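You operate a simulated robot arm through the tools that you are given. There is no shell and no other tool.

Carry out the task below with a simulated robot arm. There is one attempt and no reset: what you move stays moved.

JOB
Unplug the fan and plug the dock into the yellow socket.
Fine: switch the socket strip off first, park the fan plug in the white holder, switch the strip on last. Where these are worked on the way, their far stop is far enough and under half their travel is too little: switch of the socket strip.
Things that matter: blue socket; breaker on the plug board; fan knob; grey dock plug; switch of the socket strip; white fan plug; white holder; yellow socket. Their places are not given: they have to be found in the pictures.

It is judged by the outcome, as a careful person would: the job done as asked, and still so three seconds after it is handed in. It fails if anything else is knocked over, pushed out of place, dropped, spilled or broken.

ROBOT AND FRAMES
A 6-joint arm with a two-finger gripper, fixed in place. Base frame: the origin is on the floor under the middle of its stand, x ahead of it, y to its left, z up. Lengths are in mm, angles in rad, forces in N, time in s.
It reaches about 1572 mm from its shoulder. Its first joint turns from -2.897 to 2.897 rad. Payload 2.45 kg.
Tool frame: the origin (TCP) lies between the finger pads and is the grasp point; the fingertips stand 20 mm ahead of it; z points along the fingers, y is the line along which they close. The gripper opens to 140 mm; its body begins 168 mm behind the TCP.
Orientation is told as [roll, pitch, yaw] about the base's x, y, z axes, in that order, counted from this pose: with the fingers straight down and closing along the base's y, the tool's x points along the base's -x, its y along +y and its z along -z.

CONTROLS
- The arm moves only by the tool servo_tool. Its arguments are lists of equal length, an entry for each row: "slide": the shift along the tool's x, y, z in units of 40 mm (1.0 is 40 mm), a list of three; "rotation": the turn, a rotation vector about the tool's x, y, z in units of 4 degrees (1.0 is 4 degrees), a list of three; "claw": the finger opening in mm, from 0 to 140. In form: {"slide": [[tx, ty, tz], ...], "rotation": [[ax, ay, az], ...], "claw": [claw, ...]}. A call has 1 to 20 rows; each row shifts and turns the commanded pose from where the row before left it, along the tool's axes as they then stand. A call with a number of a shift or a turn outside -1 to 1 is refused whole. Rows are played at 5 a second. More than 50 mm and 0.15 rad between two rows, or a gripper value outside its range, and nothing of the call is played. Where a pose cannot be reached the arm comes as near as it can. A force on the tool above 50 N (or 10 N above the force at the start of the call, whichever is more), or a blocked arm, ends the call early, and 0.2 s more pass. The fingers move at their own pace (about 45 mm/s each) and stop on an object; they squeeze with about 43 N. The grip force told is the motor's: it shows also when the fingers shut on nothing. Time passes only in rows, and 0.2 s behind the last, so rows that do not move let the fingers close. It gives the time, the measured TCP pose, the force on the tool (base axes), the opening and the grip force at its end, in the units of the frame above (readings bear some noise), with the torque about the TCP (base axes, N m) and any sound that the robot's microphone picked up.
- Cameras (640 x 400 px; columns grow to the right, rows downward): "scene" is fixed at [220.3, -498.9, 1725]; the picture's right is [0.68, -0.73, 0.00], its down [-0.24, -0.23, -0.94] and it looks along [0.69, 0.65, -0.33] (base axes); focal length 355 px, centre (320, 200). "wrist" rides on the gripper at [78, 11, -209] in the tool frame; the picture's right is [-0.14, 0.99, 0.00], its down [-0.92, -0.13, -0.37] and it looks along [-0.37, -0.05, 0.93] (tool axes); focal length 280 px, centre (320, 200).
- snapshot(camera): a new picture of that camera. It takes no simulated time.
- probe_pixels(camera, pixels): for up to 12 pixels [column, row] of the newest picture of that camera ("zoom" is the newest enlarged one), the place [x, y, z] in the base frame of the surface seen there, good to about 2 mm. It takes no simulated time.
- enlarge(camera, box): a new picture of the part [left, top, right, bottom] of that camera's present view, enlarged. It takes no simulated time.
- job_done(): hands the job in; it is judged then, once.

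Leave the gripper open and the arm clear of the work at the hand-in unless told otherwise.

The tools are called after "Request:" by a JSON object that holds its "method" and its "body". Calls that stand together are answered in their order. servo_tool: Moves the arm, as the interface text tells. Its arguments: {"type":"object","properties":{"slide":{"type":"array"},"rotation":{"type":"array"},"claw":{"type":"array"}},"required":["slide","rotation","claw"]} The other tools are called the same way: snapshot (camera) takes a picture; probe_pixels (camera, pixels) gives the place of the surface under pixels of a picture; enlarge (camera, box) takes an enlarged picture of a part of a camera's view; job_done () hands the job in.

At the start:

```text
clock: 0.0
tool_pos: [558.6, 89.3, 1521.8]
ee_rot: [0.001, 0.001, 0.0]
force: [0.1, 0.1, 0.3]
ft_torque: [-0.03, -0.01, 0.0]
gripper_width: 140.0
grasp_force: 0.1
```

scene: 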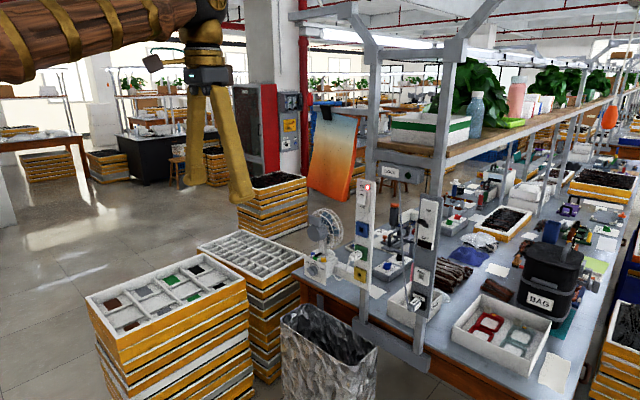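
wrist: 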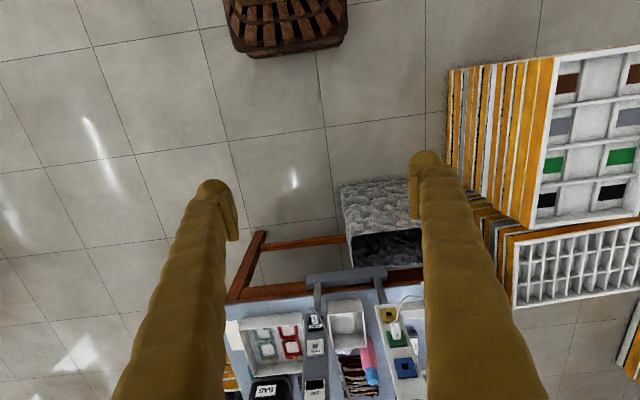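

I see a work bench with a white upright strip on the left post (about 362,240), a fan at (325,240), and another panel at (425,250). I will enlarge these regions to identify the parts.

Request:
{"method": "enlarge", "body": {"camera": "scene", "box": [290, 170, 450, 330]}}

Request:
{"method": "enlarge", "body": {"camera": "wrist", "box": [220, 260, 460, 400]}}

```text
2.50 times, centred on (370, 250) of scene
```

zoom: 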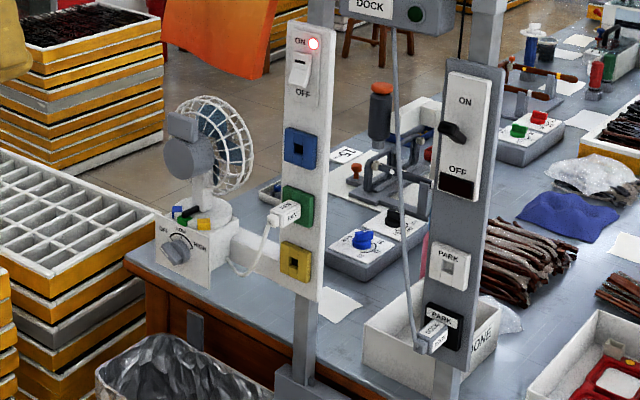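

```text
2.67 times, centred on (340, 330) of wrist
```

zoom: 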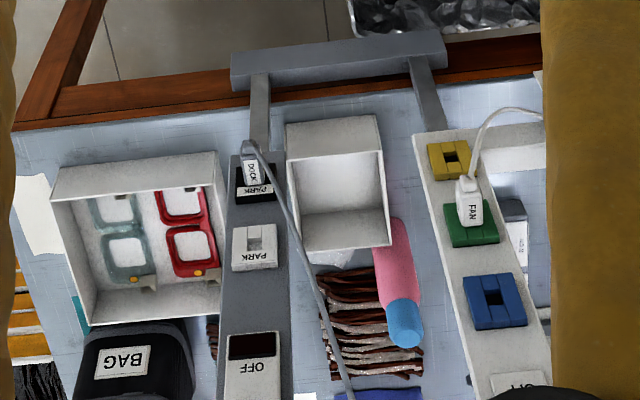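

The strip (left post) has a rocker switch with a red lamp, then blue, green (fan plug in it) and yellow sockets. The grey board (right) has the breaker, white PARK holder, and black PARK holder with the dock plug. I enlarge the strip closely so I can probe it.

Request:
{"method": "enlarge", "body": {"camera": "scene", "box": [335, 175, 399, 215]}}

```text
10.00 times, centred on (367, 195) of scene
```

zoom: 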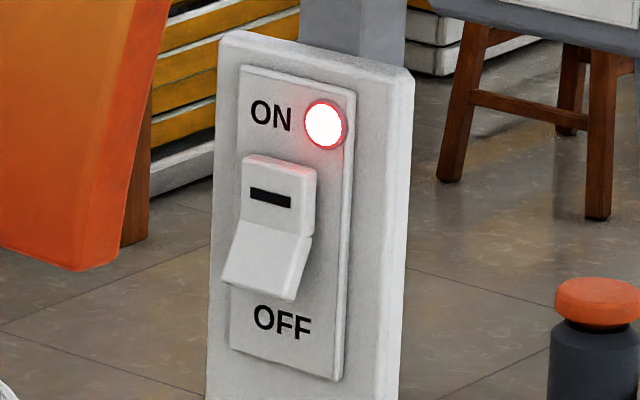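

The rocker's upper half is pressed in (ON), the lower half stands out. I probe the rocker's points and the faceplate.

Request:
{"method": "probe_pixels", "body": {"camera": "zoom", "pixels": [[280, 170], [278, 215], [272, 232], [262, 265], [258, 290], [240, 285], [295, 292], [325, 125], [270, 320], [235, 60], [390, 90], [280, 350]]}}

```text
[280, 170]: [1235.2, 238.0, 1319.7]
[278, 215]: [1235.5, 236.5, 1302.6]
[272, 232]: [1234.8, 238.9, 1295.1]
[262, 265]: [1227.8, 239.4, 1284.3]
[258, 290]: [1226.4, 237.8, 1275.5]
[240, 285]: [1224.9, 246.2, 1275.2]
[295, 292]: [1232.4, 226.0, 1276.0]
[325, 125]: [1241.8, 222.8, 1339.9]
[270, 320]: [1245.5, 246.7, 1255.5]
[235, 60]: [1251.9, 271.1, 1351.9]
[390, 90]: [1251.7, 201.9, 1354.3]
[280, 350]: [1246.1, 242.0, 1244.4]
```

Rocker centre is near y≈238, z≈1297. Now the sockets part of the strip.

Request:
{"method": "enlarge", "body": {"camera": "scene", "box": [335, 210, 399, 250]}}

```text
10.00 times, centred on (367, 230) of scene
```

zoom: 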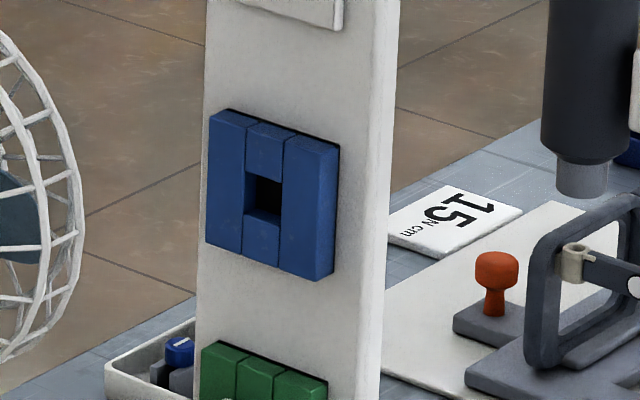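

The blue socket is clear at zoom (270,195). I probe its faces and the strip's face to learn the strip's orientation.

Request:
{"method": "probe_pixels", "body": {"camera": "zoom", "pixels": [[220, 60], [365, 60], [215, 270], [350, 300], [228, 190], [308, 215], [265, 150], [262, 240], [215, 115], [332, 145], [325, 278], [209, 245]]}}

Request:
{"method": "enlarge", "body": {"camera": "scene", "box": [330, 240, 394, 280]}}

```text
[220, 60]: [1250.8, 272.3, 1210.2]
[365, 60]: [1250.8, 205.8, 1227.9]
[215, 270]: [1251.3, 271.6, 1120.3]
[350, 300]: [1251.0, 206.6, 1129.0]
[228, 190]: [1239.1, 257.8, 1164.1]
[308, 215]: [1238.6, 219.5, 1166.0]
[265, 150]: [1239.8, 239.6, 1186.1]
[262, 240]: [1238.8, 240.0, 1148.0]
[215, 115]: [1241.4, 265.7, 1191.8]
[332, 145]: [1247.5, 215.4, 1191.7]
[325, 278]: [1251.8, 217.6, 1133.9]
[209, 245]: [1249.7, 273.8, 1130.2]
```

```text
10.00 times, centred on (362, 260) of scene
```

zoom: 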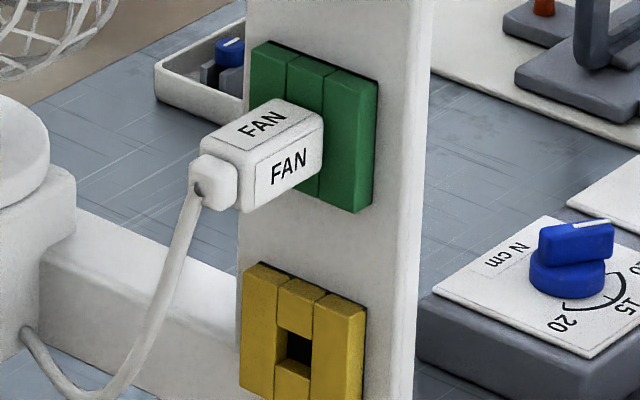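

The strip faces straight toward -x (front x≈1251, socket front ≈1239). Now probe the fan plug and green/yellow sockets.

Request:
{"method": "probe_pixels", "body": {"camera": "zoom", "pixels": [[245, 125], [295, 108], [225, 145], [285, 165], [318, 150], [250, 190], [205, 165], [220, 195], [345, 150], [265, 85], [240, 205], [318, 120]]}}

Request:
{"method": "probe_pixels", "body": {"camera": "zoom", "pixels": [[262, 330], [335, 350], [297, 310], [292, 380], [297, 345], [248, 270], [365, 312], [195, 185], [175, 260], [130, 360], [80, 390], [30, 335]]}}

```text
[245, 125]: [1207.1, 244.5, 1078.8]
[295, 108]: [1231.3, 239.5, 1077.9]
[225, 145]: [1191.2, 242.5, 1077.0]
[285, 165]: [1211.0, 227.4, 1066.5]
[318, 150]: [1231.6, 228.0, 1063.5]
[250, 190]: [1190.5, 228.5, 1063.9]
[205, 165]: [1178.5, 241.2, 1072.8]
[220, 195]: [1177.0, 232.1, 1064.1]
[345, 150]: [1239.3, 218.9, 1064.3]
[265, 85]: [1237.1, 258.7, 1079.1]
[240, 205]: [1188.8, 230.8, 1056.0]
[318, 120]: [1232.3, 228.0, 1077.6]
```

```text
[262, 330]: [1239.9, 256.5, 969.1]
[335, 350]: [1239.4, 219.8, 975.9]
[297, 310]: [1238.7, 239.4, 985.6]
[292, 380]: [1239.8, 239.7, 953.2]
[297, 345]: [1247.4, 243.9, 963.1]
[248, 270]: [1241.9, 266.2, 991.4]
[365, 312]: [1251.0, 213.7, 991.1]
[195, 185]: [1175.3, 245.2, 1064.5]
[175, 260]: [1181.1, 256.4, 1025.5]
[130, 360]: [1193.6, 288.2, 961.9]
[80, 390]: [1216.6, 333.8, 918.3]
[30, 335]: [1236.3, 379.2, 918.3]
```

Fan plug: body from x≈1189 to the socket face 1239, y≈228–252, z≈1055–1078, sits horizontal along x; green centre ≈ (240, 1067), yellow ≈ (240, 968). Now the grey board.

Request:
{"method": "enlarge", "body": {"camera": "scene", "box": [390, 245, 454, 285]}}

```text
10.00 times, centred on (422, 265) of scene
```

zoom: 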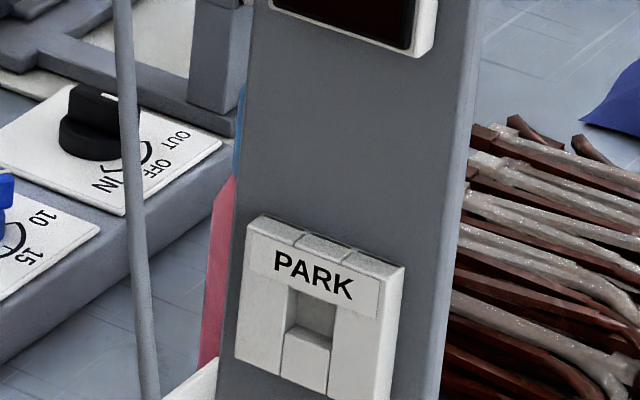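

I probe the white holder.

Request:
{"method": "probe_pixels", "body": {"camera": "zoom", "pixels": [[260, 320], [360, 350], [305, 360], [315, 275], [312, 318], [255, 235], [385, 275], [270, 120], [430, 120], [243, 355], [345, 262], [140, 250]]}}

Request:
{"method": "enlarge", "body": {"camera": "scene", "box": [380, 275, 444, 315]}}

```text
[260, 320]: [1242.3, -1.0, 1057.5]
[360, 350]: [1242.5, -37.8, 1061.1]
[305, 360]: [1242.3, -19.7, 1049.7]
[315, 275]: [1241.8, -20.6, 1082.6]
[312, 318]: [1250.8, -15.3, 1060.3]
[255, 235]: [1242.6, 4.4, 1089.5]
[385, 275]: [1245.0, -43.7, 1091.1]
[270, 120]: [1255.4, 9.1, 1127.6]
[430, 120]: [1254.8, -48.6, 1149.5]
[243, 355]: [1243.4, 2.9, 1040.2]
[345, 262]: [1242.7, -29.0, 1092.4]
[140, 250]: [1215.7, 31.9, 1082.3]
```

```text
10.00 times, centred on (412, 295) of scene
```

zoom: 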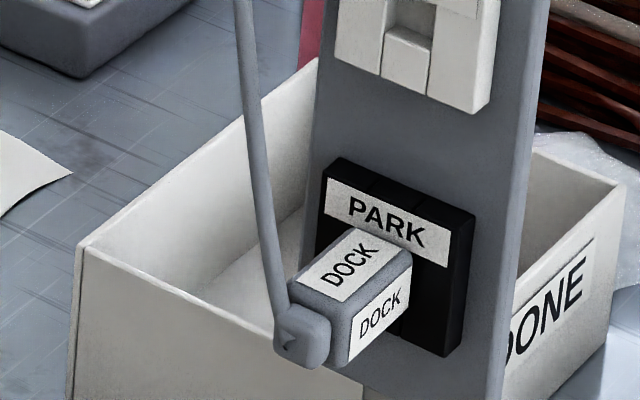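

White holder: centre y≈-20, z≈1066, front x≈1242. Now the dock plug in the black holder and its cable.

Request:
{"method": "probe_pixels", "body": {"camera": "zoom", "pixels": [[345, 270], [375, 240], [315, 280], [380, 300], [345, 345], [405, 275], [300, 335], [430, 310], [340, 180], [455, 225], [275, 250], [255, 130]]}}

Request:
{"method": "enlarge", "body": {"camera": "scene", "box": [360, 140, 456, 200]}}

```text
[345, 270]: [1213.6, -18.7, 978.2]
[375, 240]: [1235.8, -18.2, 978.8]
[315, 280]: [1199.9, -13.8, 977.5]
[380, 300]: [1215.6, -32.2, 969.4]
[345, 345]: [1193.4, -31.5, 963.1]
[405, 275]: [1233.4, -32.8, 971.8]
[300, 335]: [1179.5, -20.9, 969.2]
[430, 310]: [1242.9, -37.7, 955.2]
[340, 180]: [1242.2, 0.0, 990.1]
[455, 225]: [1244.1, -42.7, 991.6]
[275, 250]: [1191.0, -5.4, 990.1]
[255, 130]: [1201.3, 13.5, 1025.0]
```

```text
6.67 times, centred on (408, 170) of scene
```

zoom: 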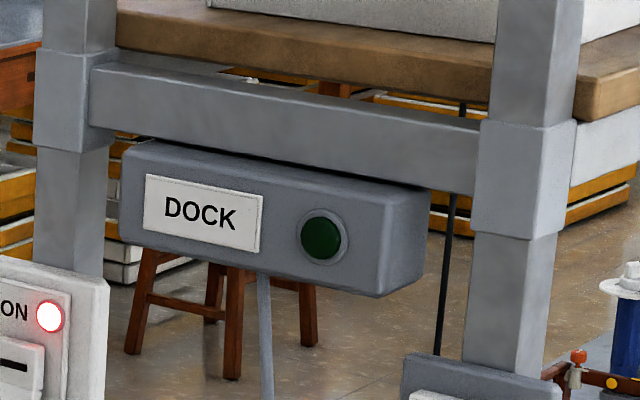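

The dock plug sits in the black holder, body x≈1191–1242, y≈-32..-8, z≈956–978; its cable rises to the DOCK box above. Now I probe the surroundings in the full scene picture: table, fan, crates, DOCK box, cross-beam.

Request:
{"method": "snapshot", "body": {"camera": "scene"}}

Request:
{"method": "probe_pixels", "body": {"camera": "scene", "pixels": [[170, 280], [245, 285], [320, 335], [375, 300], [340, 310], [330, 360], [310, 265], [325, 225], [345, 268], [300, 275], [392, 335], [385, 172]]}}

Request:
{"method": "enlarge", "body": {"camera": "scene", "box": [290, 200, 370, 290]}}

```text
taken
```

scene: 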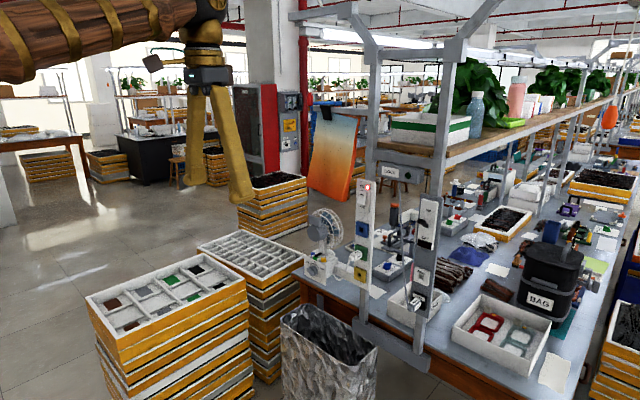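

```text
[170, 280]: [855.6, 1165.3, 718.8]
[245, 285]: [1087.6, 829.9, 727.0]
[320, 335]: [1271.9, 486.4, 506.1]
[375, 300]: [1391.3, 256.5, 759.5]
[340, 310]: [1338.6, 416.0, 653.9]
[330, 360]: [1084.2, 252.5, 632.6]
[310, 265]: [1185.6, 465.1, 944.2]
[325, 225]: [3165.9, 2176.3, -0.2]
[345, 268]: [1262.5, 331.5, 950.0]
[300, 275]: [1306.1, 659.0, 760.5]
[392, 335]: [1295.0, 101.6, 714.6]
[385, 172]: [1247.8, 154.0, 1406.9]
```

```text
4.44 times, centred on (330, 245) of scene
```

zoom: 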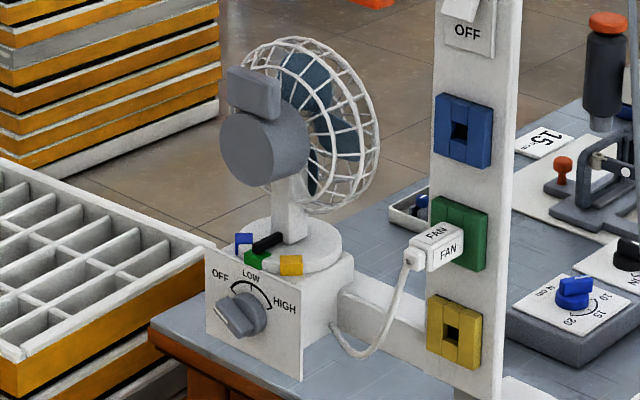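

Table top is at z≈760. I probe the fan's extents (body at zoom (255,330), base corner (303,375), motor (250,150), grille (330,150)).

Request:
{"method": "probe_pixels", "body": {"camera": "zoom", "pixels": [[235, 318], [300, 370], [300, 320], [208, 335], [325, 310], [250, 150], [250, 90], [340, 200], [370, 130], [375, 310], [300, 260], [345, 290]]}}

Request:
{"method": "probe_pixels", "body": {"camera": "scene", "pixels": [[377, 165], [425, 180], [423, 190], [400, 195], [408, 178], [393, 185], [410, 165], [365, 325], [420, 365], [290, 330], [400, 310], [425, 315]]}}

```text
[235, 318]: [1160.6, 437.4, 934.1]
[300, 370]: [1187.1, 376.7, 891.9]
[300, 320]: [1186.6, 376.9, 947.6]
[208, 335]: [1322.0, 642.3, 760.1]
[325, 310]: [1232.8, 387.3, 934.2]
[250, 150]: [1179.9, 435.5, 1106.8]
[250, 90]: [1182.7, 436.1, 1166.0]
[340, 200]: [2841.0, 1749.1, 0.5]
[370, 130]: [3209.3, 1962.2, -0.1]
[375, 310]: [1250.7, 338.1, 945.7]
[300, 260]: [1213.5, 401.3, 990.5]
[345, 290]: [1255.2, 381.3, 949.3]
```

```text
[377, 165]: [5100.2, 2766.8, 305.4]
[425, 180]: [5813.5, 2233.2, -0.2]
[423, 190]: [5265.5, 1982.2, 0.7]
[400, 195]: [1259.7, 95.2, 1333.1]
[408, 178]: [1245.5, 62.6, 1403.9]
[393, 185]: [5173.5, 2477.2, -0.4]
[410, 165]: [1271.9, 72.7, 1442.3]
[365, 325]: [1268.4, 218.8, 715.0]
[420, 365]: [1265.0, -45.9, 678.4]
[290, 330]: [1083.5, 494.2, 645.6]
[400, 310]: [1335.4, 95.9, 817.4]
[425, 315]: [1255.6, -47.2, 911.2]
```

The fan body stands at y≥377, x≥1160, so there's about 120 mm free left of the strip. Plan: move forward to about x=878, y=237 at the current height, closing the fingers, then turn the tool so that it points toward +x.

Request:
{"method": "servo_tool", "body": {"slide": [[-1, 0.46, 0], [-1, 0.46, 0], [-1, 0.46, 0], [-1, 0.46, 0], [-1, 0.46, 0], [-1, 0.46, 0], [-1, 0.46, 0], [-1, 0.46, 0]], "rotation": [[0, 0, 0], [0, 0, 0], [0, 0, 0], [0, 0, 0], [0, 0, 0], [0, 0, 0], [0, 0, 0], [0, 0, 0]], "claw": [0, 0, 0, 0, 0, 0, 0, 0]}}

```text
clock: 1.8
tool_pos: [853.4, 230.6, 1483.5]
ee_rot: [0.0, -0.008, 0.0]
force: [-0.4, 0.0, 0.9]
ft_torque: [0.06, -0.14, 0.02]
gripper_width: 0.0
grasp_force: 16.0
out of reach, approached as far as the arm can: row 6, 7, 8
```

The arm neared its reach limit with fingers down at that height. Turning the tool forward brings the wrist back, so I rotate now, 10 rows, and read the pose.

Request:
{"method": "servo_tool", "body": {"slide": [[0, 0, 0], [0, 0, 0], [0, 0, 0], [0, 0, 0], [0, 0, 0], [0, 0, 0], [0, 0, 0], [0, 0, 0], [0, 0, 0], [0, 0, 0]], "rotation": [[0, -1, 0], [0, -1, 0], [0, -1, 0], [0, -1, 0], [0, -1, 0], [0, -1, 0], [0, -1, 0], [0, -1, 0], [0, -1, 0], [0, -1, 0]], "claw": [0, 0, 0, 0, 0, 0, 0, 0, 0, 0]}}

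```text
clock: 4.0
tool_pos: [854.5, 231.3, 1481.1]
ee_rot: [0.001, -0.698, 0.001]
force: [0.3, -0.1, -1.0]
ft_torque: [0.05, -0.02, 0.02]
gripper_width: 0.1
grasp_force: 28.8
```

The tool has turned 40° (pitch -0.698) in place at (854, 231, 1481). I continue with 12.5 more rows of turn to reach 90°.

Request:
{"method": "servo_tool", "body": {"slide": [[0, 0, 0], [0, 0, 0], [0, 0, 0], [0, 0, 0], [0, 0, 0], [0, 0, 0], [0, 0, 0], [0, 0, 0], [0, 0, 0], [0, 0, 0], [0, 0, 0], [0, 0, 0], [0, 0, 0]], "rotation": [[0, -1, 0], [0, -1, 0], [0, -1, 0], [0, -1, 0], [0, -1, 0], [0, -1, 0], [0, -1, 0], [0, -1, 0], [0, -1, 0], [0, -1, 0], [0, -1, 0], [0, -1, 0], [0, -0.5, 0]], "claw": [0, 0, 0, 0, 0, 0, 0, 0, 0, 0, 0, 0, 0]}}

Request:
{"method": "snapshot", "body": {"camera": "scene"}}

Request:
{"method": "snapshot", "body": {"camera": "wrist"}}

```text
clock: 6.8
tool_pos: [853.6, 229.7, 1481.4]
ee_rot: [3.134, -1.57, -3.136]
force: [-0.2, 0.1, -0.4]
ft_torque: [0.01, -0.02, 0.0]
gripper_width: 0.2
grasp_force: 29.3
```

```text
taken
```

scene: 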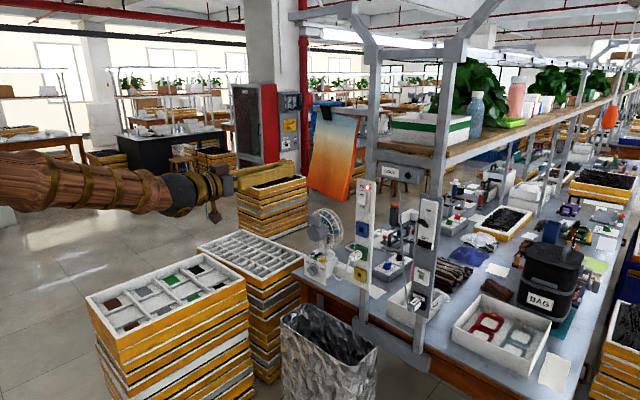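

```text
taken
```

wrist: 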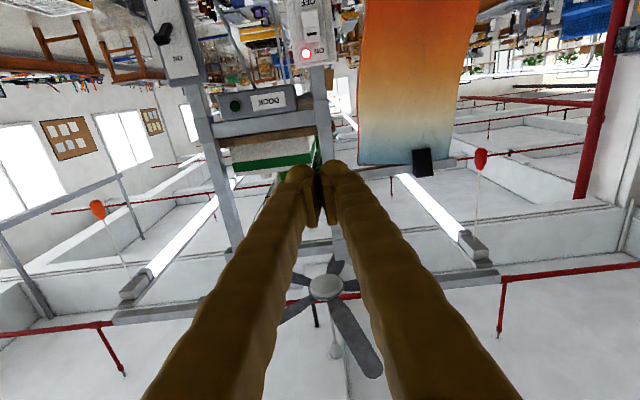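

The tool now points along +x at (854, 230, 1481). I lower by 207 mm (tool +x), shift y by +8 mm, and go forward by 290 mm to stand about 60 mm before the rocker at the height of its lower half.

Request:
{"method": "servo_tool", "body": {"slide": [[1, 0, 0], [1, 0, 0], [1, 0.2, 0], [1, 0, 0], [1, 0, 0], [0.18, 0, 0.9], [0, 0, 1], [0, 0, 1], [0, 0, 1], [0, 0, 1], [0, 0, 1], [0, 0, 1], [0, 0, 0]], "rotation": [[0, 0, 0], [0, 0, 0], [0, 0, 0], [0, 0, 0], [0, 0, 0], [0, 0, 0], [0, 0, 0], [0, 0, 0], [0, 0, 0], [0, 0, 0], [0, 0, 0], [0, 0, 0], [0, 0, 0]], "claw": [0, 0, 0, 0, 0, 0, 0, 0, 0, 0, 0, 0, 0]}}

Request:
{"method": "snapshot", "body": {"camera": "wrist"}}

Request:
{"method": "enlarge", "body": {"camera": "scene", "box": [290, 160, 450, 260]}}

```text
clock: 9.6
tool_pos: [1130.2, 239.4, 1273.5]
ee_rot: [1.483, -1.571, -1.484]
force: [0.4, -0.1, 0.1]
ft_torque: [-0.02, -0.04, 0.0]
gripper_width: 0.0
grasp_force: 29.2
```

```text
taken
```

wrist: 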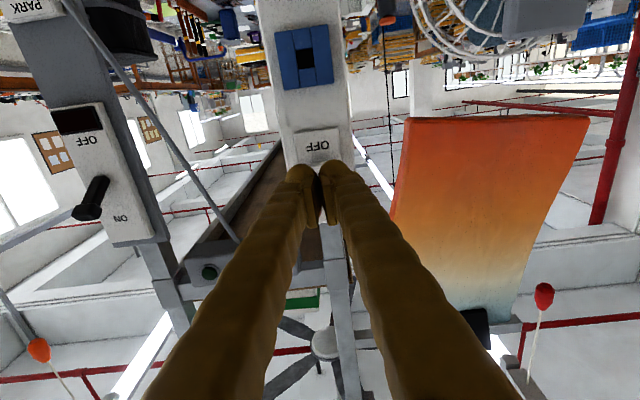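

```text
4.00 times, centred on (370, 210) of scene
```

zoom: 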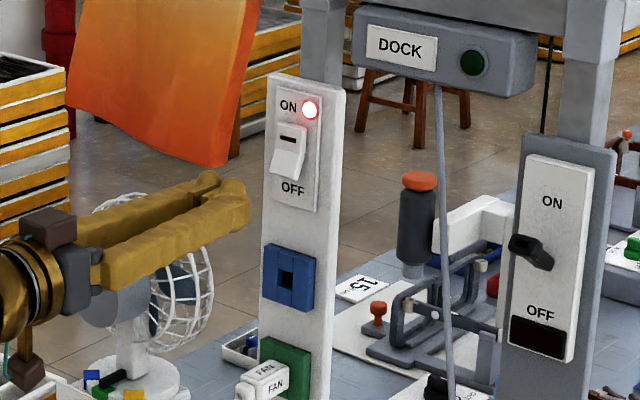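

The closed fingers are ahead of the rocker, about 75 mm short. I probe the fingertips to learn their height span.

Request:
{"method": "probe_pixels", "body": {"camera": "zoom", "pixels": [[246, 200], [246, 213], [246, 228], [235, 198], [235, 232], [214, 180], [200, 210], [200, 240], [280, 172], [290, 150]]}}

```text
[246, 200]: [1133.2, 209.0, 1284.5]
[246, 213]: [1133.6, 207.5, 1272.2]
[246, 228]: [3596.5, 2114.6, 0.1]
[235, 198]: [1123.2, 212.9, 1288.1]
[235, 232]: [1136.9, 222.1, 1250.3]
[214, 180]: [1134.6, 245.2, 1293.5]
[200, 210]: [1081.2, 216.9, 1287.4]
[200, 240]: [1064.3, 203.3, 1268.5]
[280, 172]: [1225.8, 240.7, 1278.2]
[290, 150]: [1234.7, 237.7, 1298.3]
```

The fingertips span about ±20 mm in height. I lower 4 mm and advance 66 mm (tip to x≈1216), just short of the rocker's lower lip (x≈1225).

Request:
{"method": "servo_tool", "body": {"slide": [[0.1, 0, 0.6], [0, 0, 0.6], [0, 0, 0.45], [0, 0, 0]], "rotation": [[0, 0, 0], [0, 0, 0], [0, 0, 0], [0, 0, 0]], "claw": [0, 0, 0, 0]}}

Request:
{"method": "enlarge", "body": {"camera": "scene", "box": [320, 165, 400, 215]}}

```text
clock: 10.6
tool_pos: [1195.7, 239.0, 1269.2]
ee_rot: [-1.075, -1.572, 1.074]
force: [0.3, -0.2, 0.0]
ft_torque: [0.0, -0.02, 0.0]
gripper_width: 0.1
grasp_force: 29.4
```

```text
8.00 times, centred on (360, 190) of scene
```

zoom: 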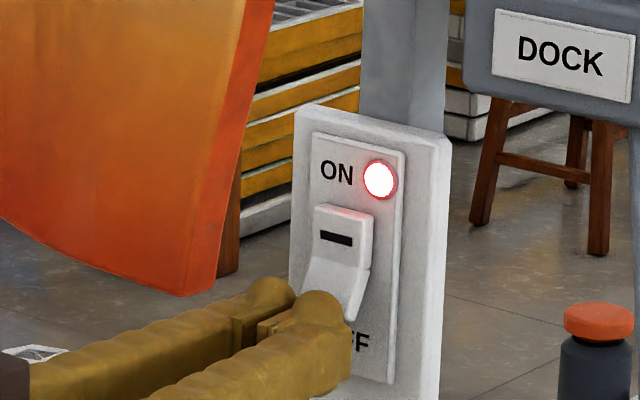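

The tip is just before the rocker's lower lip. Now I press in with 3 mm steps up to tip x≈1237, watching the force.

Request:
{"method": "servo_tool", "body": {"slide": [[0, 0, 0.1], [0, 0, 0.1], [0, 0, 0.1], [0, 0, 0.1], [0, 0, 0.075], [0, 0, 0]], "rotation": [[0, 0, 0], [0, 0, 0], [0, 0, 0], [0, 0, 0], [0, 0, 0], [0, 0, 0]], "claw": [0, 0, 0, 0, 0, 0]}}

Request:
{"method": "enlarge", "body": {"camera": "scene", "box": [320, 165, 400, 215]}}

```text
clock: 12.0
tool_pos: [1214.4, 239.3, 1269.9]
ee_rot: [-2.428, -1.57, 2.428]
force: [0.0, -0.1, 0.0]
ft_torque: [-0.01, -0.01, 0.01]
gripper_width: 0.0
grasp_force: 29.5
```

```text
8.00 times, centred on (360, 190) of scene
```

zoom: 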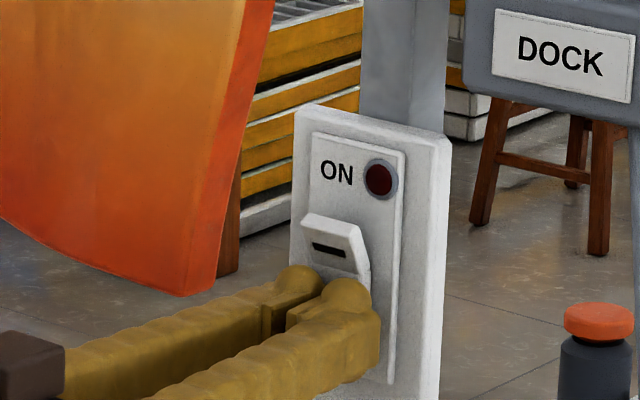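

The rocker snapped to OFF and the lamp went dark. I back off 100 mm straight and look at the rocker.

Request:
{"method": "servo_tool", "body": {"slide": [[0, 0, -0.5], [0, 0, -1], [0, 0, -1], [0, 0, 0]], "rotation": [[0, 0, 0], [0, 0, 0], [0, 0, 0], [0, 0, 0]], "claw": [0, 0, 0, 0]}}

Request:
{"method": "enlarge", "body": {"camera": "scene", "box": [335, 175, 399, 215]}}

```text
clock: 13.0
tool_pos: [1115.5, 239.3, 1272.0]
ee_rot: [-1.347, -1.572, 1.349]
force: [-0.1, 0.0, -0.1]
ft_torque: [0.03, 0.02, -0.06]
gripper_width: 0.1
grasp_force: 29.8
```

```text
10.00 times, centred on (367, 195) of scene
```

zoom: 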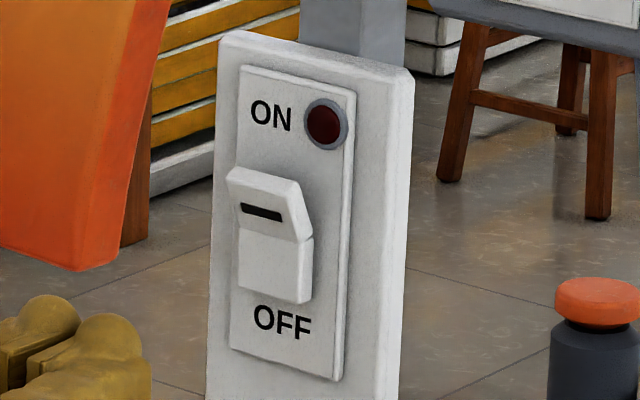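

The rocker sits fully OFF, lamp dark. Now down 205 mm to the fan plug's height (z≈1067), opening the fingers to 70 mm.

Request:
{"method": "servo_tool", "body": {"slide": [[0.85, 0, 0], [0.85, 0, 0], [0.85, 0, 0], [0.85, 0, 0], [0.85, 0, 0], [0.85, 0, 0], [0, 0, 0]], "rotation": [[0, 0, 0], [0, 0, 0], [0, 0, 0], [0, 0, 0], [0, 0, 0], [0, 0, 0], [0, 0, 0]], "claw": [70, 70, 70, 70, 70, 70, 70]}}

Request:
{"method": "snapshot", "body": {"camera": "wrist"}}

Request:
{"method": "enlarge", "body": {"camera": "scene", "box": [290, 200, 418, 280]}}

```text
clock: 14.6
tool_pos: [1114.2, 238.6, 1065.9]
ee_rot: [1.548, -1.571, -1.548]
force: [0.1, 0.3, -0.4]
ft_torque: [-0.04, 0.01, 0.0]
gripper_width: 70.1
grasp_force: 0.0
```

```text
taken
```

wrist: 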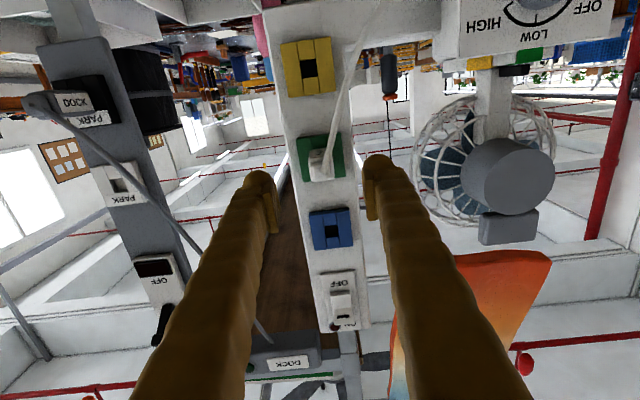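

```text
5.00 times, centred on (354, 240) of scene
```

zoom: 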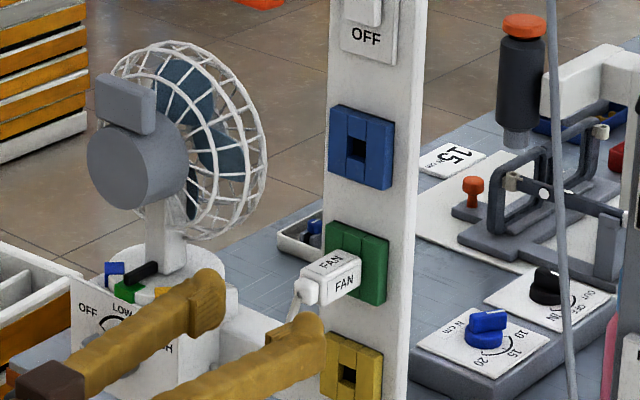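

Open fingers straddle the fan plug's line; cable drops between the fingers. While here I measure the sockets and white holder from this viewpoint too: enlarge the yellow socket and white holder in the wrist picture.

Request:
{"method": "enlarge", "body": {"camera": "wrist", "box": [270, 30, 350, 80]}}

Request:
{"method": "probe_pixels", "body": {"camera": "zoom", "pixels": [[320, 300], [320, 330], [260, 300], [370, 300], [310, 250], [310, 390], [290, 310], [340, 320]]}}

```text
8.00 times, centred on (310, 55) of wrist
```

zoom: 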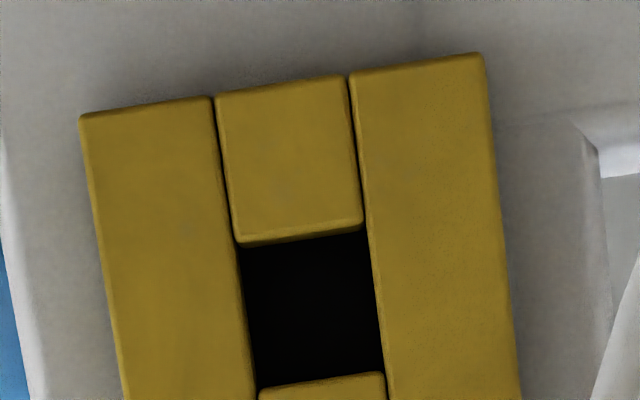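

```text
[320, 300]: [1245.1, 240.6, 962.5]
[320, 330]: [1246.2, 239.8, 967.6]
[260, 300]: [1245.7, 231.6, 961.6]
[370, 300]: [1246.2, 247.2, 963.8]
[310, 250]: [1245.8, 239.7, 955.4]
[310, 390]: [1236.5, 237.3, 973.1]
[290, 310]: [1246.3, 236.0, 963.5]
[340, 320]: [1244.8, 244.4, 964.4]
```

I probe the front-face edges around the yellow hole.

Request:
{"method": "probe_pixels", "body": {"camera": "zoom", "pixels": [[240, 300], [248, 360], [380, 300], [385, 360], [300, 228], [300, 243], [330, 380], [330, 390], [85, 120], [482, 60], [290, 95]]}}

Request:
{"method": "enlarge", "body": {"camera": "wrist", "box": [80, 150, 160, 200]}}

```text
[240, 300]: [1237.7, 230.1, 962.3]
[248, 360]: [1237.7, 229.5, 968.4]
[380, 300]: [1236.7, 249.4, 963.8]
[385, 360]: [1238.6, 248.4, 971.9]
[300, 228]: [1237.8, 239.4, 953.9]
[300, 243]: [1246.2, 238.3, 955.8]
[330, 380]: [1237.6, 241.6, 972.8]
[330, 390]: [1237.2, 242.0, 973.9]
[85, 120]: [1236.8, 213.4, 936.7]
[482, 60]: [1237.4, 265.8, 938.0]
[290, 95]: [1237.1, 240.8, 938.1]
```

```text
8.00 times, centred on (120, 175) of wrist
```

zoom: 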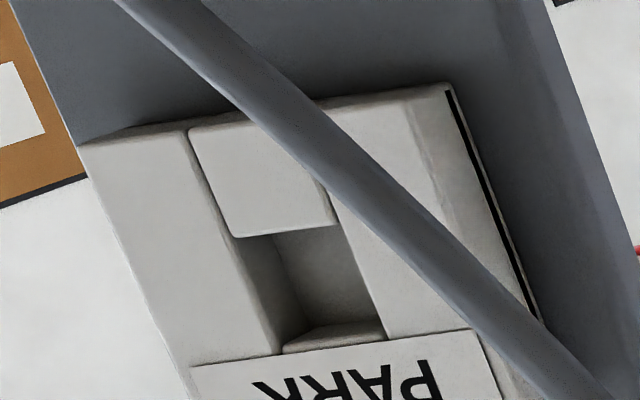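

Yellow socket: outer y 213–266, z 937.5–991 → centre ≈ (239.6, 964.5). Now probe the white holder edges in this zoom.

Request:
{"method": "probe_pixels", "body": {"camera": "zoom", "pixels": [[85, 150], [445, 92], [260, 120], [262, 290], [385, 290], [290, 228], [300, 240], [330, 350], [330, 290], [140, 250], [420, 170], [505, 330]]}}

Request:
{"method": "enlarge", "body": {"camera": "wrist", "box": [280, 120, 360, 170]}}

```text
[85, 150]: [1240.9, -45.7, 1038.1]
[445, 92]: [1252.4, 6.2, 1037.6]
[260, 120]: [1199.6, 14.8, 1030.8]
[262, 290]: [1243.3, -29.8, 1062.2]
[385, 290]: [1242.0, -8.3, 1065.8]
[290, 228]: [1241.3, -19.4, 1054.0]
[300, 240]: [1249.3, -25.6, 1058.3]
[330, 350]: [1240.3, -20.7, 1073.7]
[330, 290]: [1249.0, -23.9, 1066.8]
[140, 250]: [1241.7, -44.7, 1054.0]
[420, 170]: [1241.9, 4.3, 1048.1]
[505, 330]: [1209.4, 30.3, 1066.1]
```

```text
8.00 times, centred on (320, 145) of wrist
```

zoom: 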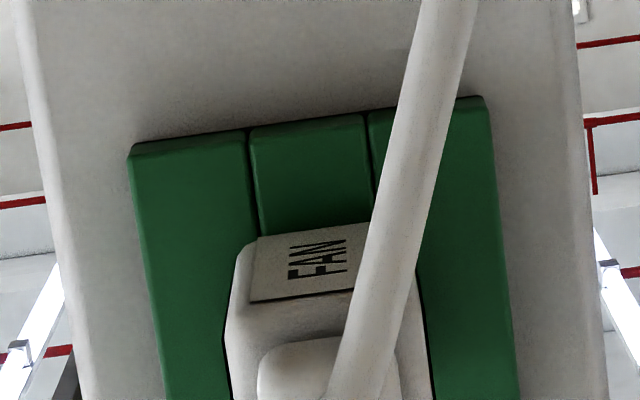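

White holder centre ≈ (y -20, z 1065), front x≈1241.5. Now probe the green socket and plug bottom.

Request:
{"method": "probe_pixels", "body": {"camera": "zoom", "pixels": [[135, 155], [482, 100], [300, 130], [300, 250], [245, 300], [240, 340], [400, 330], [300, 320], [300, 370], [350, 320], [430, 100], [380, 390]]}}

```text
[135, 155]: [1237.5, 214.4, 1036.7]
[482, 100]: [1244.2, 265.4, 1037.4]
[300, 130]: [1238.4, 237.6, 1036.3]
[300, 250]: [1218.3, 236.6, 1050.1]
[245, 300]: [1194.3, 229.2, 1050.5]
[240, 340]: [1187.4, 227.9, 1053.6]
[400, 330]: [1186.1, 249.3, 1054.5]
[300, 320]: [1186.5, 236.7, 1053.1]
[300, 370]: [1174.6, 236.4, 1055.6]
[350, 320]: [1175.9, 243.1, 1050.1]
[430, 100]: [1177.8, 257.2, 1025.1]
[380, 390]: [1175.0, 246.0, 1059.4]
```

Green centre ≈ (239.6, 1064.5) and the plug is 24 wide × 27 tall. I advance 95 mm to put the pads around the plug body (TCP x≈1209, tips at 1229), with tiny centring.

Request:
{"method": "servo_tool", "body": {"slide": [[0.03, 0.025, 0.5], [0, 0, 0.5], [0, 0, 0.5], [0, 0, 0.5], [0, 0, 0.38], [0, 0, 0]], "rotation": [[0, 0, 0], [0, 0, 0], [0, 0, 0], [0, 0, 0], [0, 0, 0], [0, 0, 0]], "claw": [70, 70, 70, 70, 70, 70]}}

Request:
{"method": "snapshot", "body": {"camera": "wrist"}}

Request:
{"method": "enlarge", "body": {"camera": "scene", "box": [290, 200, 418, 280]}}

```text
clock: 16.0
tool_pos: [1211.3, 239.7, 1063.5]
ee_rot: [0.847, -1.571, -0.846]
force: [0.3, 0.5, -0.5]
ft_torque: [0.01, -0.01, -0.02]
gripper_width: 70.2
grasp_force: 0.0
```

```text
taken
```

wrist: 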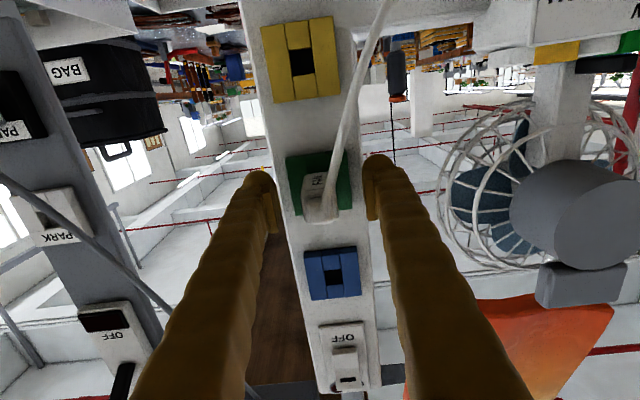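

```text
5.00 times, centred on (354, 240) of scene
```

zoom: 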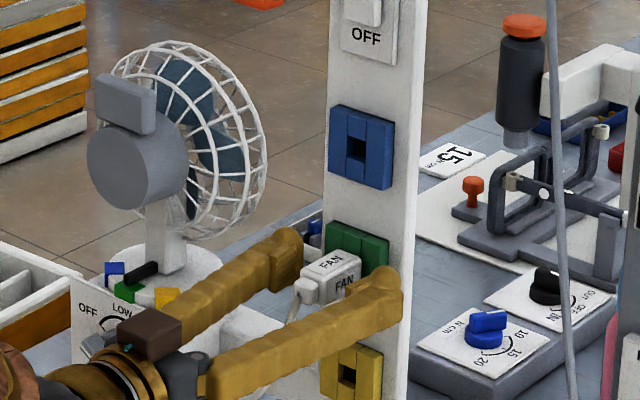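

Fingers straddle the plug, tips short of the strip. I close on it (commanding 0, it should stop near 24 mm).

Request:
{"method": "servo_tool", "body": {"slide": [[0, 0, 0], [0, 0, 0], [0, 0, 0], [0, 0, 0], [0, 0, 0], [0, 0, 0]], "rotation": [[0, 0, 0], [0, 0, 0], [0, 0, 0], [0, 0, 0], [0, 0, 0], [0, 0, 0]], "claw": [40, 0, 0, 0, 0, 0]}}

Request:
{"method": "snapshot", "body": {"camera": "wrist"}}

Request:
{"method": "enlarge", "body": {"camera": "scene", "box": [322, 230, 402, 280]}}

```text
clock: 17.4
tool_pos: [1210.6, 240.6, 1063.9]
ee_rot: [0.214, -1.572, -0.214]
force: [1.4, -1.1, 0.5]
ft_torque: [0.01, 0.0, -0.04]
gripper_width: 24.5
grasp_force: 43.1
```

```text
taken
```

wrist: 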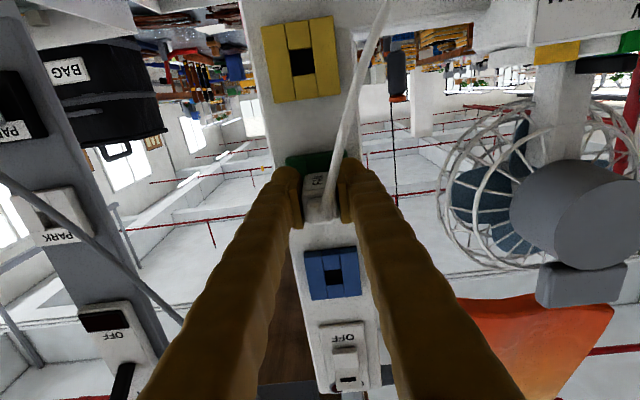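

```text
8.00 times, centred on (362, 255) of scene
```

zoom: 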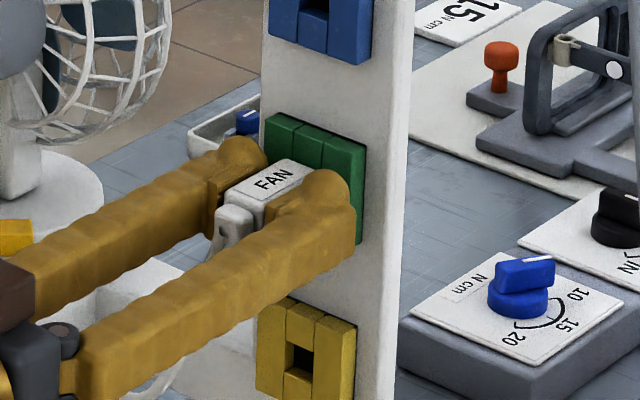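

Gripped at 24.5 mm opening with 43 N. I pull straight back in small steps, 60 mm in total.

Request:
{"method": "servo_tool", "body": {"slide": [[0, 0, -0.1], [0, 0, -0.15], [0, 0, -0.2], [0, 0, -0.25], [0, 0, -0.3], [0, 0, -0.5], [0, 0, 0]], "rotation": [[0, 0, 0], [0, 0, 0], [0, 0, 0], [0, 0, 0], [0, 0, 0], [0, 0, 0], [0, 0, 0]], "claw": [0, 0, 0, 0, 0, 0, 0]}}

Request:
{"method": "enlarge", "body": {"camera": "scene", "box": [306, 220, 402, 280]}}

```text
clock: 19.0
tool_pos: [1149.9, 239.5, 1065.0]
ee_rot: [-0.298, -1.57, 0.299]
force: [-0.1, 0.0, 0.6]
ft_torque: [-0.01, 0.0, -0.02]
gripper_width: 24.4
grasp_force: 43.6
```

```text
6.67 times, centred on (354, 250) of scene
```

zoom: 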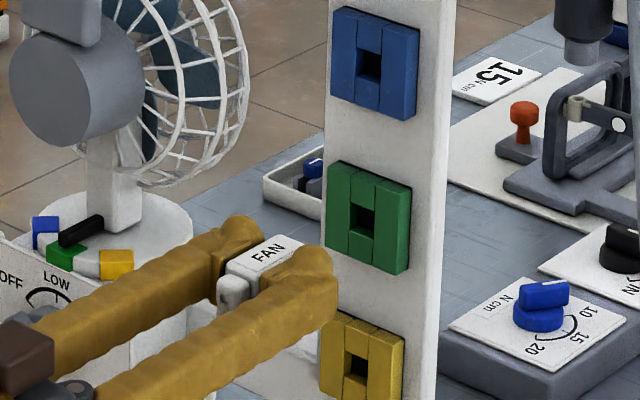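

The fan plug is out; the green socket is empty. I check in the wrist picture how its cable behaves before carrying it over.

Request:
{"method": "snapshot", "body": {"camera": "wrist"}}

Request:
{"method": "snapshot", "body": {"camera": "scene"}}

```text
taken
```

wrist: 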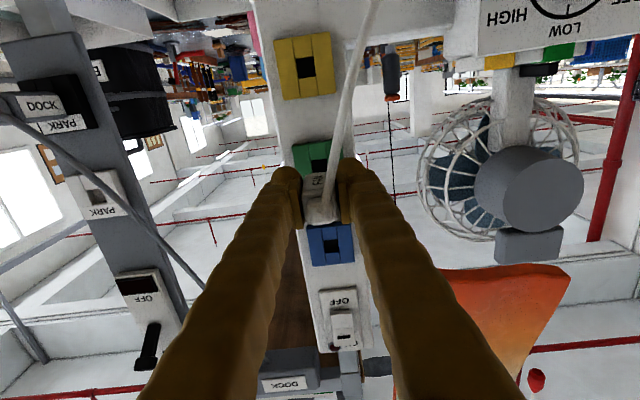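

```text
taken
```

scene: 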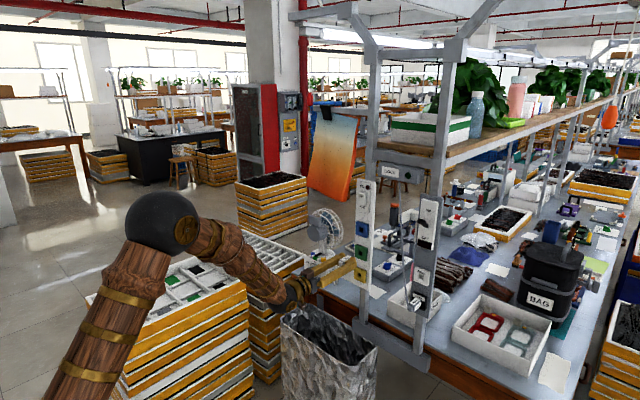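

The cable follows freely. I back off 30 mm more (x≈1120) and then carry the plug sideways to y≈-40 (right of the dock cable, which crosses at y≈15–30), keeping z≈1065.

Request:
{"method": "servo_tool", "body": {"slide": [[0, 0, -0.75], [0, -1, 0], [0, -1, 0], [0, -1, 0], [0, -1, 0], [0, -1, 0], [0, -1, 0], [0, -1, 0], [0, 0, 0]], "rotation": [[0, 0, 0], [0, 0, 0], [0, 0, 0], [0, 0, 0], [0, 0, 0], [0, 0, 0], [0, 0, 0], [0, 0, 0], [0, 0, 0]], "claw": [0, 0, 0, 0, 0, 0, 0, 0, 0]}}

Request:
{"method": "snapshot", "body": {"camera": "wrist"}}

Request:
{"method": "enlarge", "body": {"camera": "scene", "box": [320, 220, 480, 320]}}

```text
clock: 21.0
tool_pos: [1106.3, 63.4, 1071.5]
ee_rot: [1.117, -1.538, -1.222]
force: [-0.3, -0.2, -0.7]
ft_torque: [0.04, -0.02, -0.02]
gripper_width: 24.3
grasp_force: 43.2
out of reach, approached as far as the arm can: row 3, 4, 5, 6, 7, 8
```

```text
taken
```

wrist: 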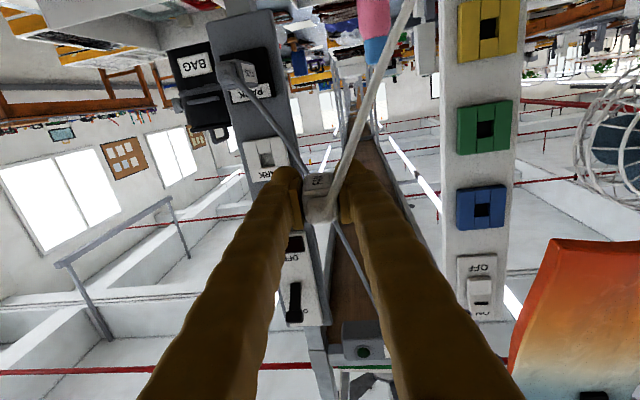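

```text
4.00 times, centred on (400, 270) of scene
```

zoom: 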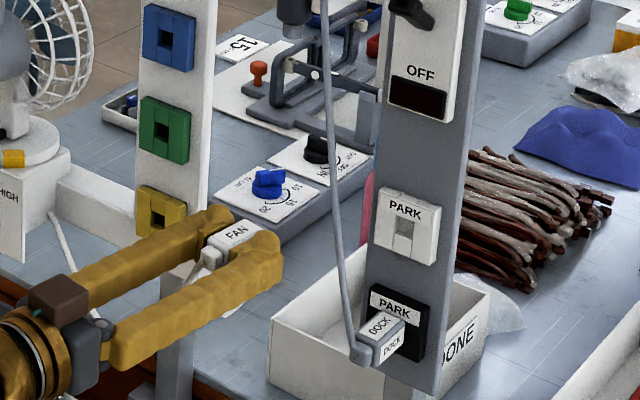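

The arm stopped at y≈63 with the tool yawed about -6°: some wrist joint is at its limit in this posture. I look at the arm's posture to understand which.

Request:
{"method": "snapshot", "body": {"camera": "scene"}}

Request:
{"method": "probe_pixels", "body": {"camera": "scene", "pixels": [[165, 222], [190, 235], [230, 255], [260, 280], [100, 340], [75, 395], [290, 290]]}}

```text
taken
```

scene: 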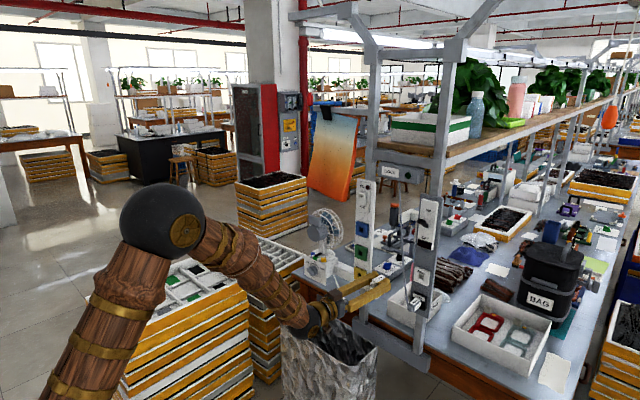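

```text
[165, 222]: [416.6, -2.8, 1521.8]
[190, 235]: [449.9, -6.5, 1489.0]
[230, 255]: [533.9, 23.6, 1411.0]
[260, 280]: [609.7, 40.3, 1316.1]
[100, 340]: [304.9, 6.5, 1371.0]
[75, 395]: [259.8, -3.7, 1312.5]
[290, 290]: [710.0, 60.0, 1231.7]
```

Request:
{"method": "enlarge", "body": {"camera": "scene", "box": [190, 200, 400, 340]}}

Request:
{"method": "probe_pixels", "body": {"camera": "zoom", "pixels": [[240, 220], [300, 300], [340, 350], [380, 365], [410, 330], [430, 335], [355, 375], [330, 372]]}}

```text
2.86 times, centred on (295, 270) of scene
```

zoom: 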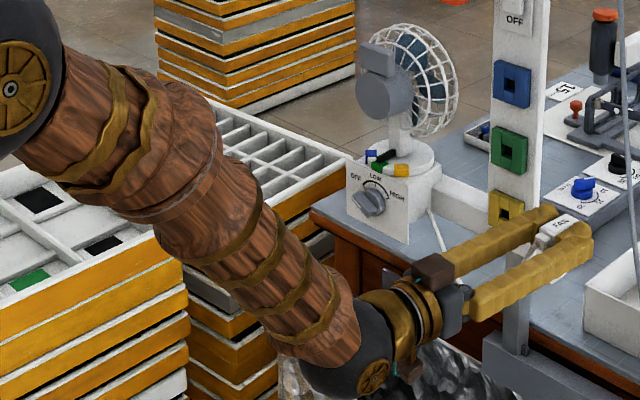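

```text
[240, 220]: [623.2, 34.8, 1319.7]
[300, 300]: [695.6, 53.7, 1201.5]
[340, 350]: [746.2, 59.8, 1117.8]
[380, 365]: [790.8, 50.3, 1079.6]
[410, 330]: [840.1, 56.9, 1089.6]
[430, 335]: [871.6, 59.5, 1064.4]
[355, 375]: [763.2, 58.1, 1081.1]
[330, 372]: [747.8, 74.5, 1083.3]
```

The wrist is a ball type: the forearm slopes down about 50° while the tool points level, so a forearm-roll joint is at its end when the tool lines up with the arm's plane. I'll go back left to y≈155, straighten the tool again, then rearrange the wrist (fingers down, then turn up in the arm's own plane). First: back to y≈155 and take out the -6° yaw.

Request:
{"method": "servo_tool", "body": {"slide": [[0, 0.8, 0], [0, 0.8, 0], [0, 0.8, 0], [0, 0, 0], [0, 0, 0], [0, 0, 0]], "rotation": [[0, 0, 0], [0, 0, 0], [0, 0, 0], [-0.75, -0.1, -0.21], [-0.75, -0.1, -0.21], [0, 0, 0]], "claw": [0, 0, 0, 0, 0, 0]}}

```text
clock: 22.4
tool_pos: [1115.6, 166.0, 1076.5]
ee_rot: [-0.867, -1.569, 0.856]
force: [0.0, -0.1, -1.1]
ft_torque: [0.01, 0.0, -0.01]
gripper_width: 24.5
grasp_force: 42.7
out of reach, approached as far as the arm can: row 5
```

Now nearly straight at (1116, 166, 1077). I draw back 35 mm, then pitch the tool down about the TCP (first 72°).

Request:
{"method": "servo_tool", "body": {"slide": [[0, 0, -0.875], [0, 0, 0], [0, 0, 0], [0, 0, 0], [0, 0, 0], [0, 0, 0], [0, 0, 0], [0, 0, 0], [0, 0, 0], [0, 0, 0], [0, 0, 0], [0, 0, 0], [0, 0, 0], [0, 0, 0], [0, 0, 0], [0, 0, 0], [0, 0, 0], [0, 0, 0], [0, 0, 0]], "rotation": [[0, 0, 0], [0, 1, 0], [0, 1, 0], [0, 1, 0], [0, 1, 0], [0, 1, 0], [0, 1, 0], [0, 1, 0], [0, 1, 0], [0, 1, 0], [0, 1, 0], [0, 1, 0], [0, 1, 0], [0, 1, 0], [0, 1, 0], [0, 1, 0], [0, 1, 0], [0, 1, 0], [0, 1, 0]], "claw": [0, 0, 0, 0, 0, 0, 0, 0, 0, 0, 0, 0, 0, 0, 0, 0, 0, 0, 0]}}

Request:
{"method": "snapshot", "body": {"camera": "scene"}}

```text
clock: 26.4
tool_pos: [1083.3, 152.2, 1075.9]
ee_rot: [-0.028, -0.467, -0.024]
force: [-0.2, -0.3, 0.3]
ft_torque: [0.04, -0.02, 0.0]
gripper_width: 24.6
grasp_force: 43.2
out of reach, approached as far as the arm can: row 11, 13
```

```text
taken
```

scene: 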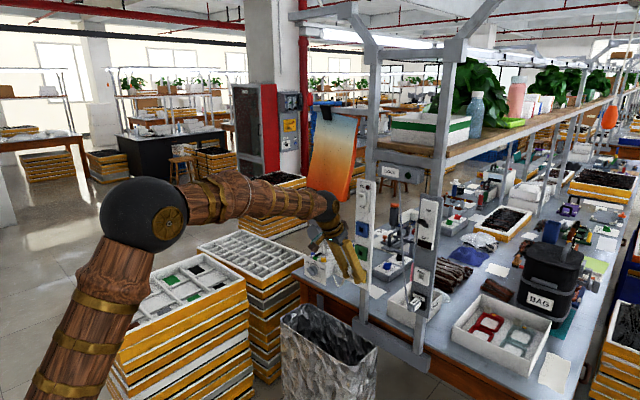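

Tool now points ~63° downward, wrist unwound. I slide to y≈0 (arm's own plane for a tool facing straight ahead) and read the pose.

Request:
{"method": "servo_tool", "body": {"slide": [[0, -0.95, 0], [0, -0.95, 0], [0, -0.95, 0], [0, -0.95, 0], [0, 0, 0]], "rotation": [[0, 0, 0], [0, 0, 0], [0, 0, 0], [0, 0, 0], [0, 0, 0]], "claw": [0, 0, 0, 0, 0]}}

Request:
{"method": "enlarge", "body": {"camera": "scene", "box": [290, 160, 450, 320]}}

```text
clock: 27.6
tool_pos: [1080.0, 0.7, 1078.9]
ee_rot: [-0.027, -0.469, -0.02]
force: [-0.2, -0.7, -1.3]
ft_torque: [0.0, 0.02, -0.01]
gripper_width: 24.5
grasp_force: 43.6
```

```text
2.50 times, centred on (370, 240) of scene
```

zoom: 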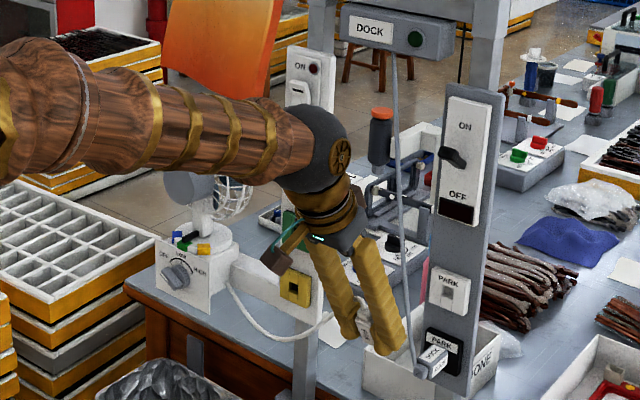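

The cable pays out loosely. I take out the small roll/yaw error, then pitch up in the arm's plane, first 6 rows (24°).

Request:
{"method": "servo_tool", "body": {"slide": [[0, 0, 0], [0, 0, 0], [0, 0, 0], [0, 0, 0], [0, 0, 0], [0, 0, 0], [0, 0, 0]], "rotation": [[-0.52, 0, -0.255], [0, 0, 0], [0, -1, 0], [0, -1, 0], [0, -1, 0], [0, -1, 0], [0, 0, 0]], "claw": [0, 0, 0, 0, 0, 0, 0]}}

```text
clock: 29.2
tool_pos: [1078.4, 2.5, 1079.3]
ee_rot: [0.001, -0.749, -0.001]
force: [0.6, -0.7, 0.0]
ft_torque: [0.04, 0.0, 0.02]
gripper_width: 24.3
grasp_force: 43.2
```

Pitch -0.749 and still in plane. Next 5 rows cross the straight-wrist point; then I check whether the tool follows.

Request:
{"method": "servo_tool", "body": {"slide": [[0, -0.04, 0], [0, 0, 0], [0, 0, 0], [0, 0, 0], [0, 0, 0], [0, 0, 0], [0, 0, 0]], "rotation": [[0, -1, 0], [0, -1, 0], [0, -1, 0], [0, -1, 0], [0, -1, 0], [0, -1, 0], [0, 0, 0]], "claw": [0, 0, 0, 0, 0, 0, 0]}}

Request:
{"method": "snapshot", "body": {"camera": "scene"}}

```text
clock: 30.8
tool_pos: [1077.7, -0.7, 1080.5]
ee_rot: [-0.001, -1.167, -0.002]
force: [-0.3, -0.5, -1.3]
ft_torque: [-0.02, -0.01, -0.02]
gripper_width: 24.2
grasp_force: 43.2
```

```text
taken
```

scene: 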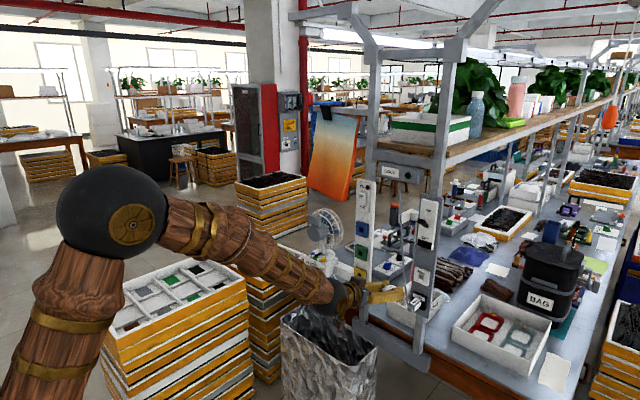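

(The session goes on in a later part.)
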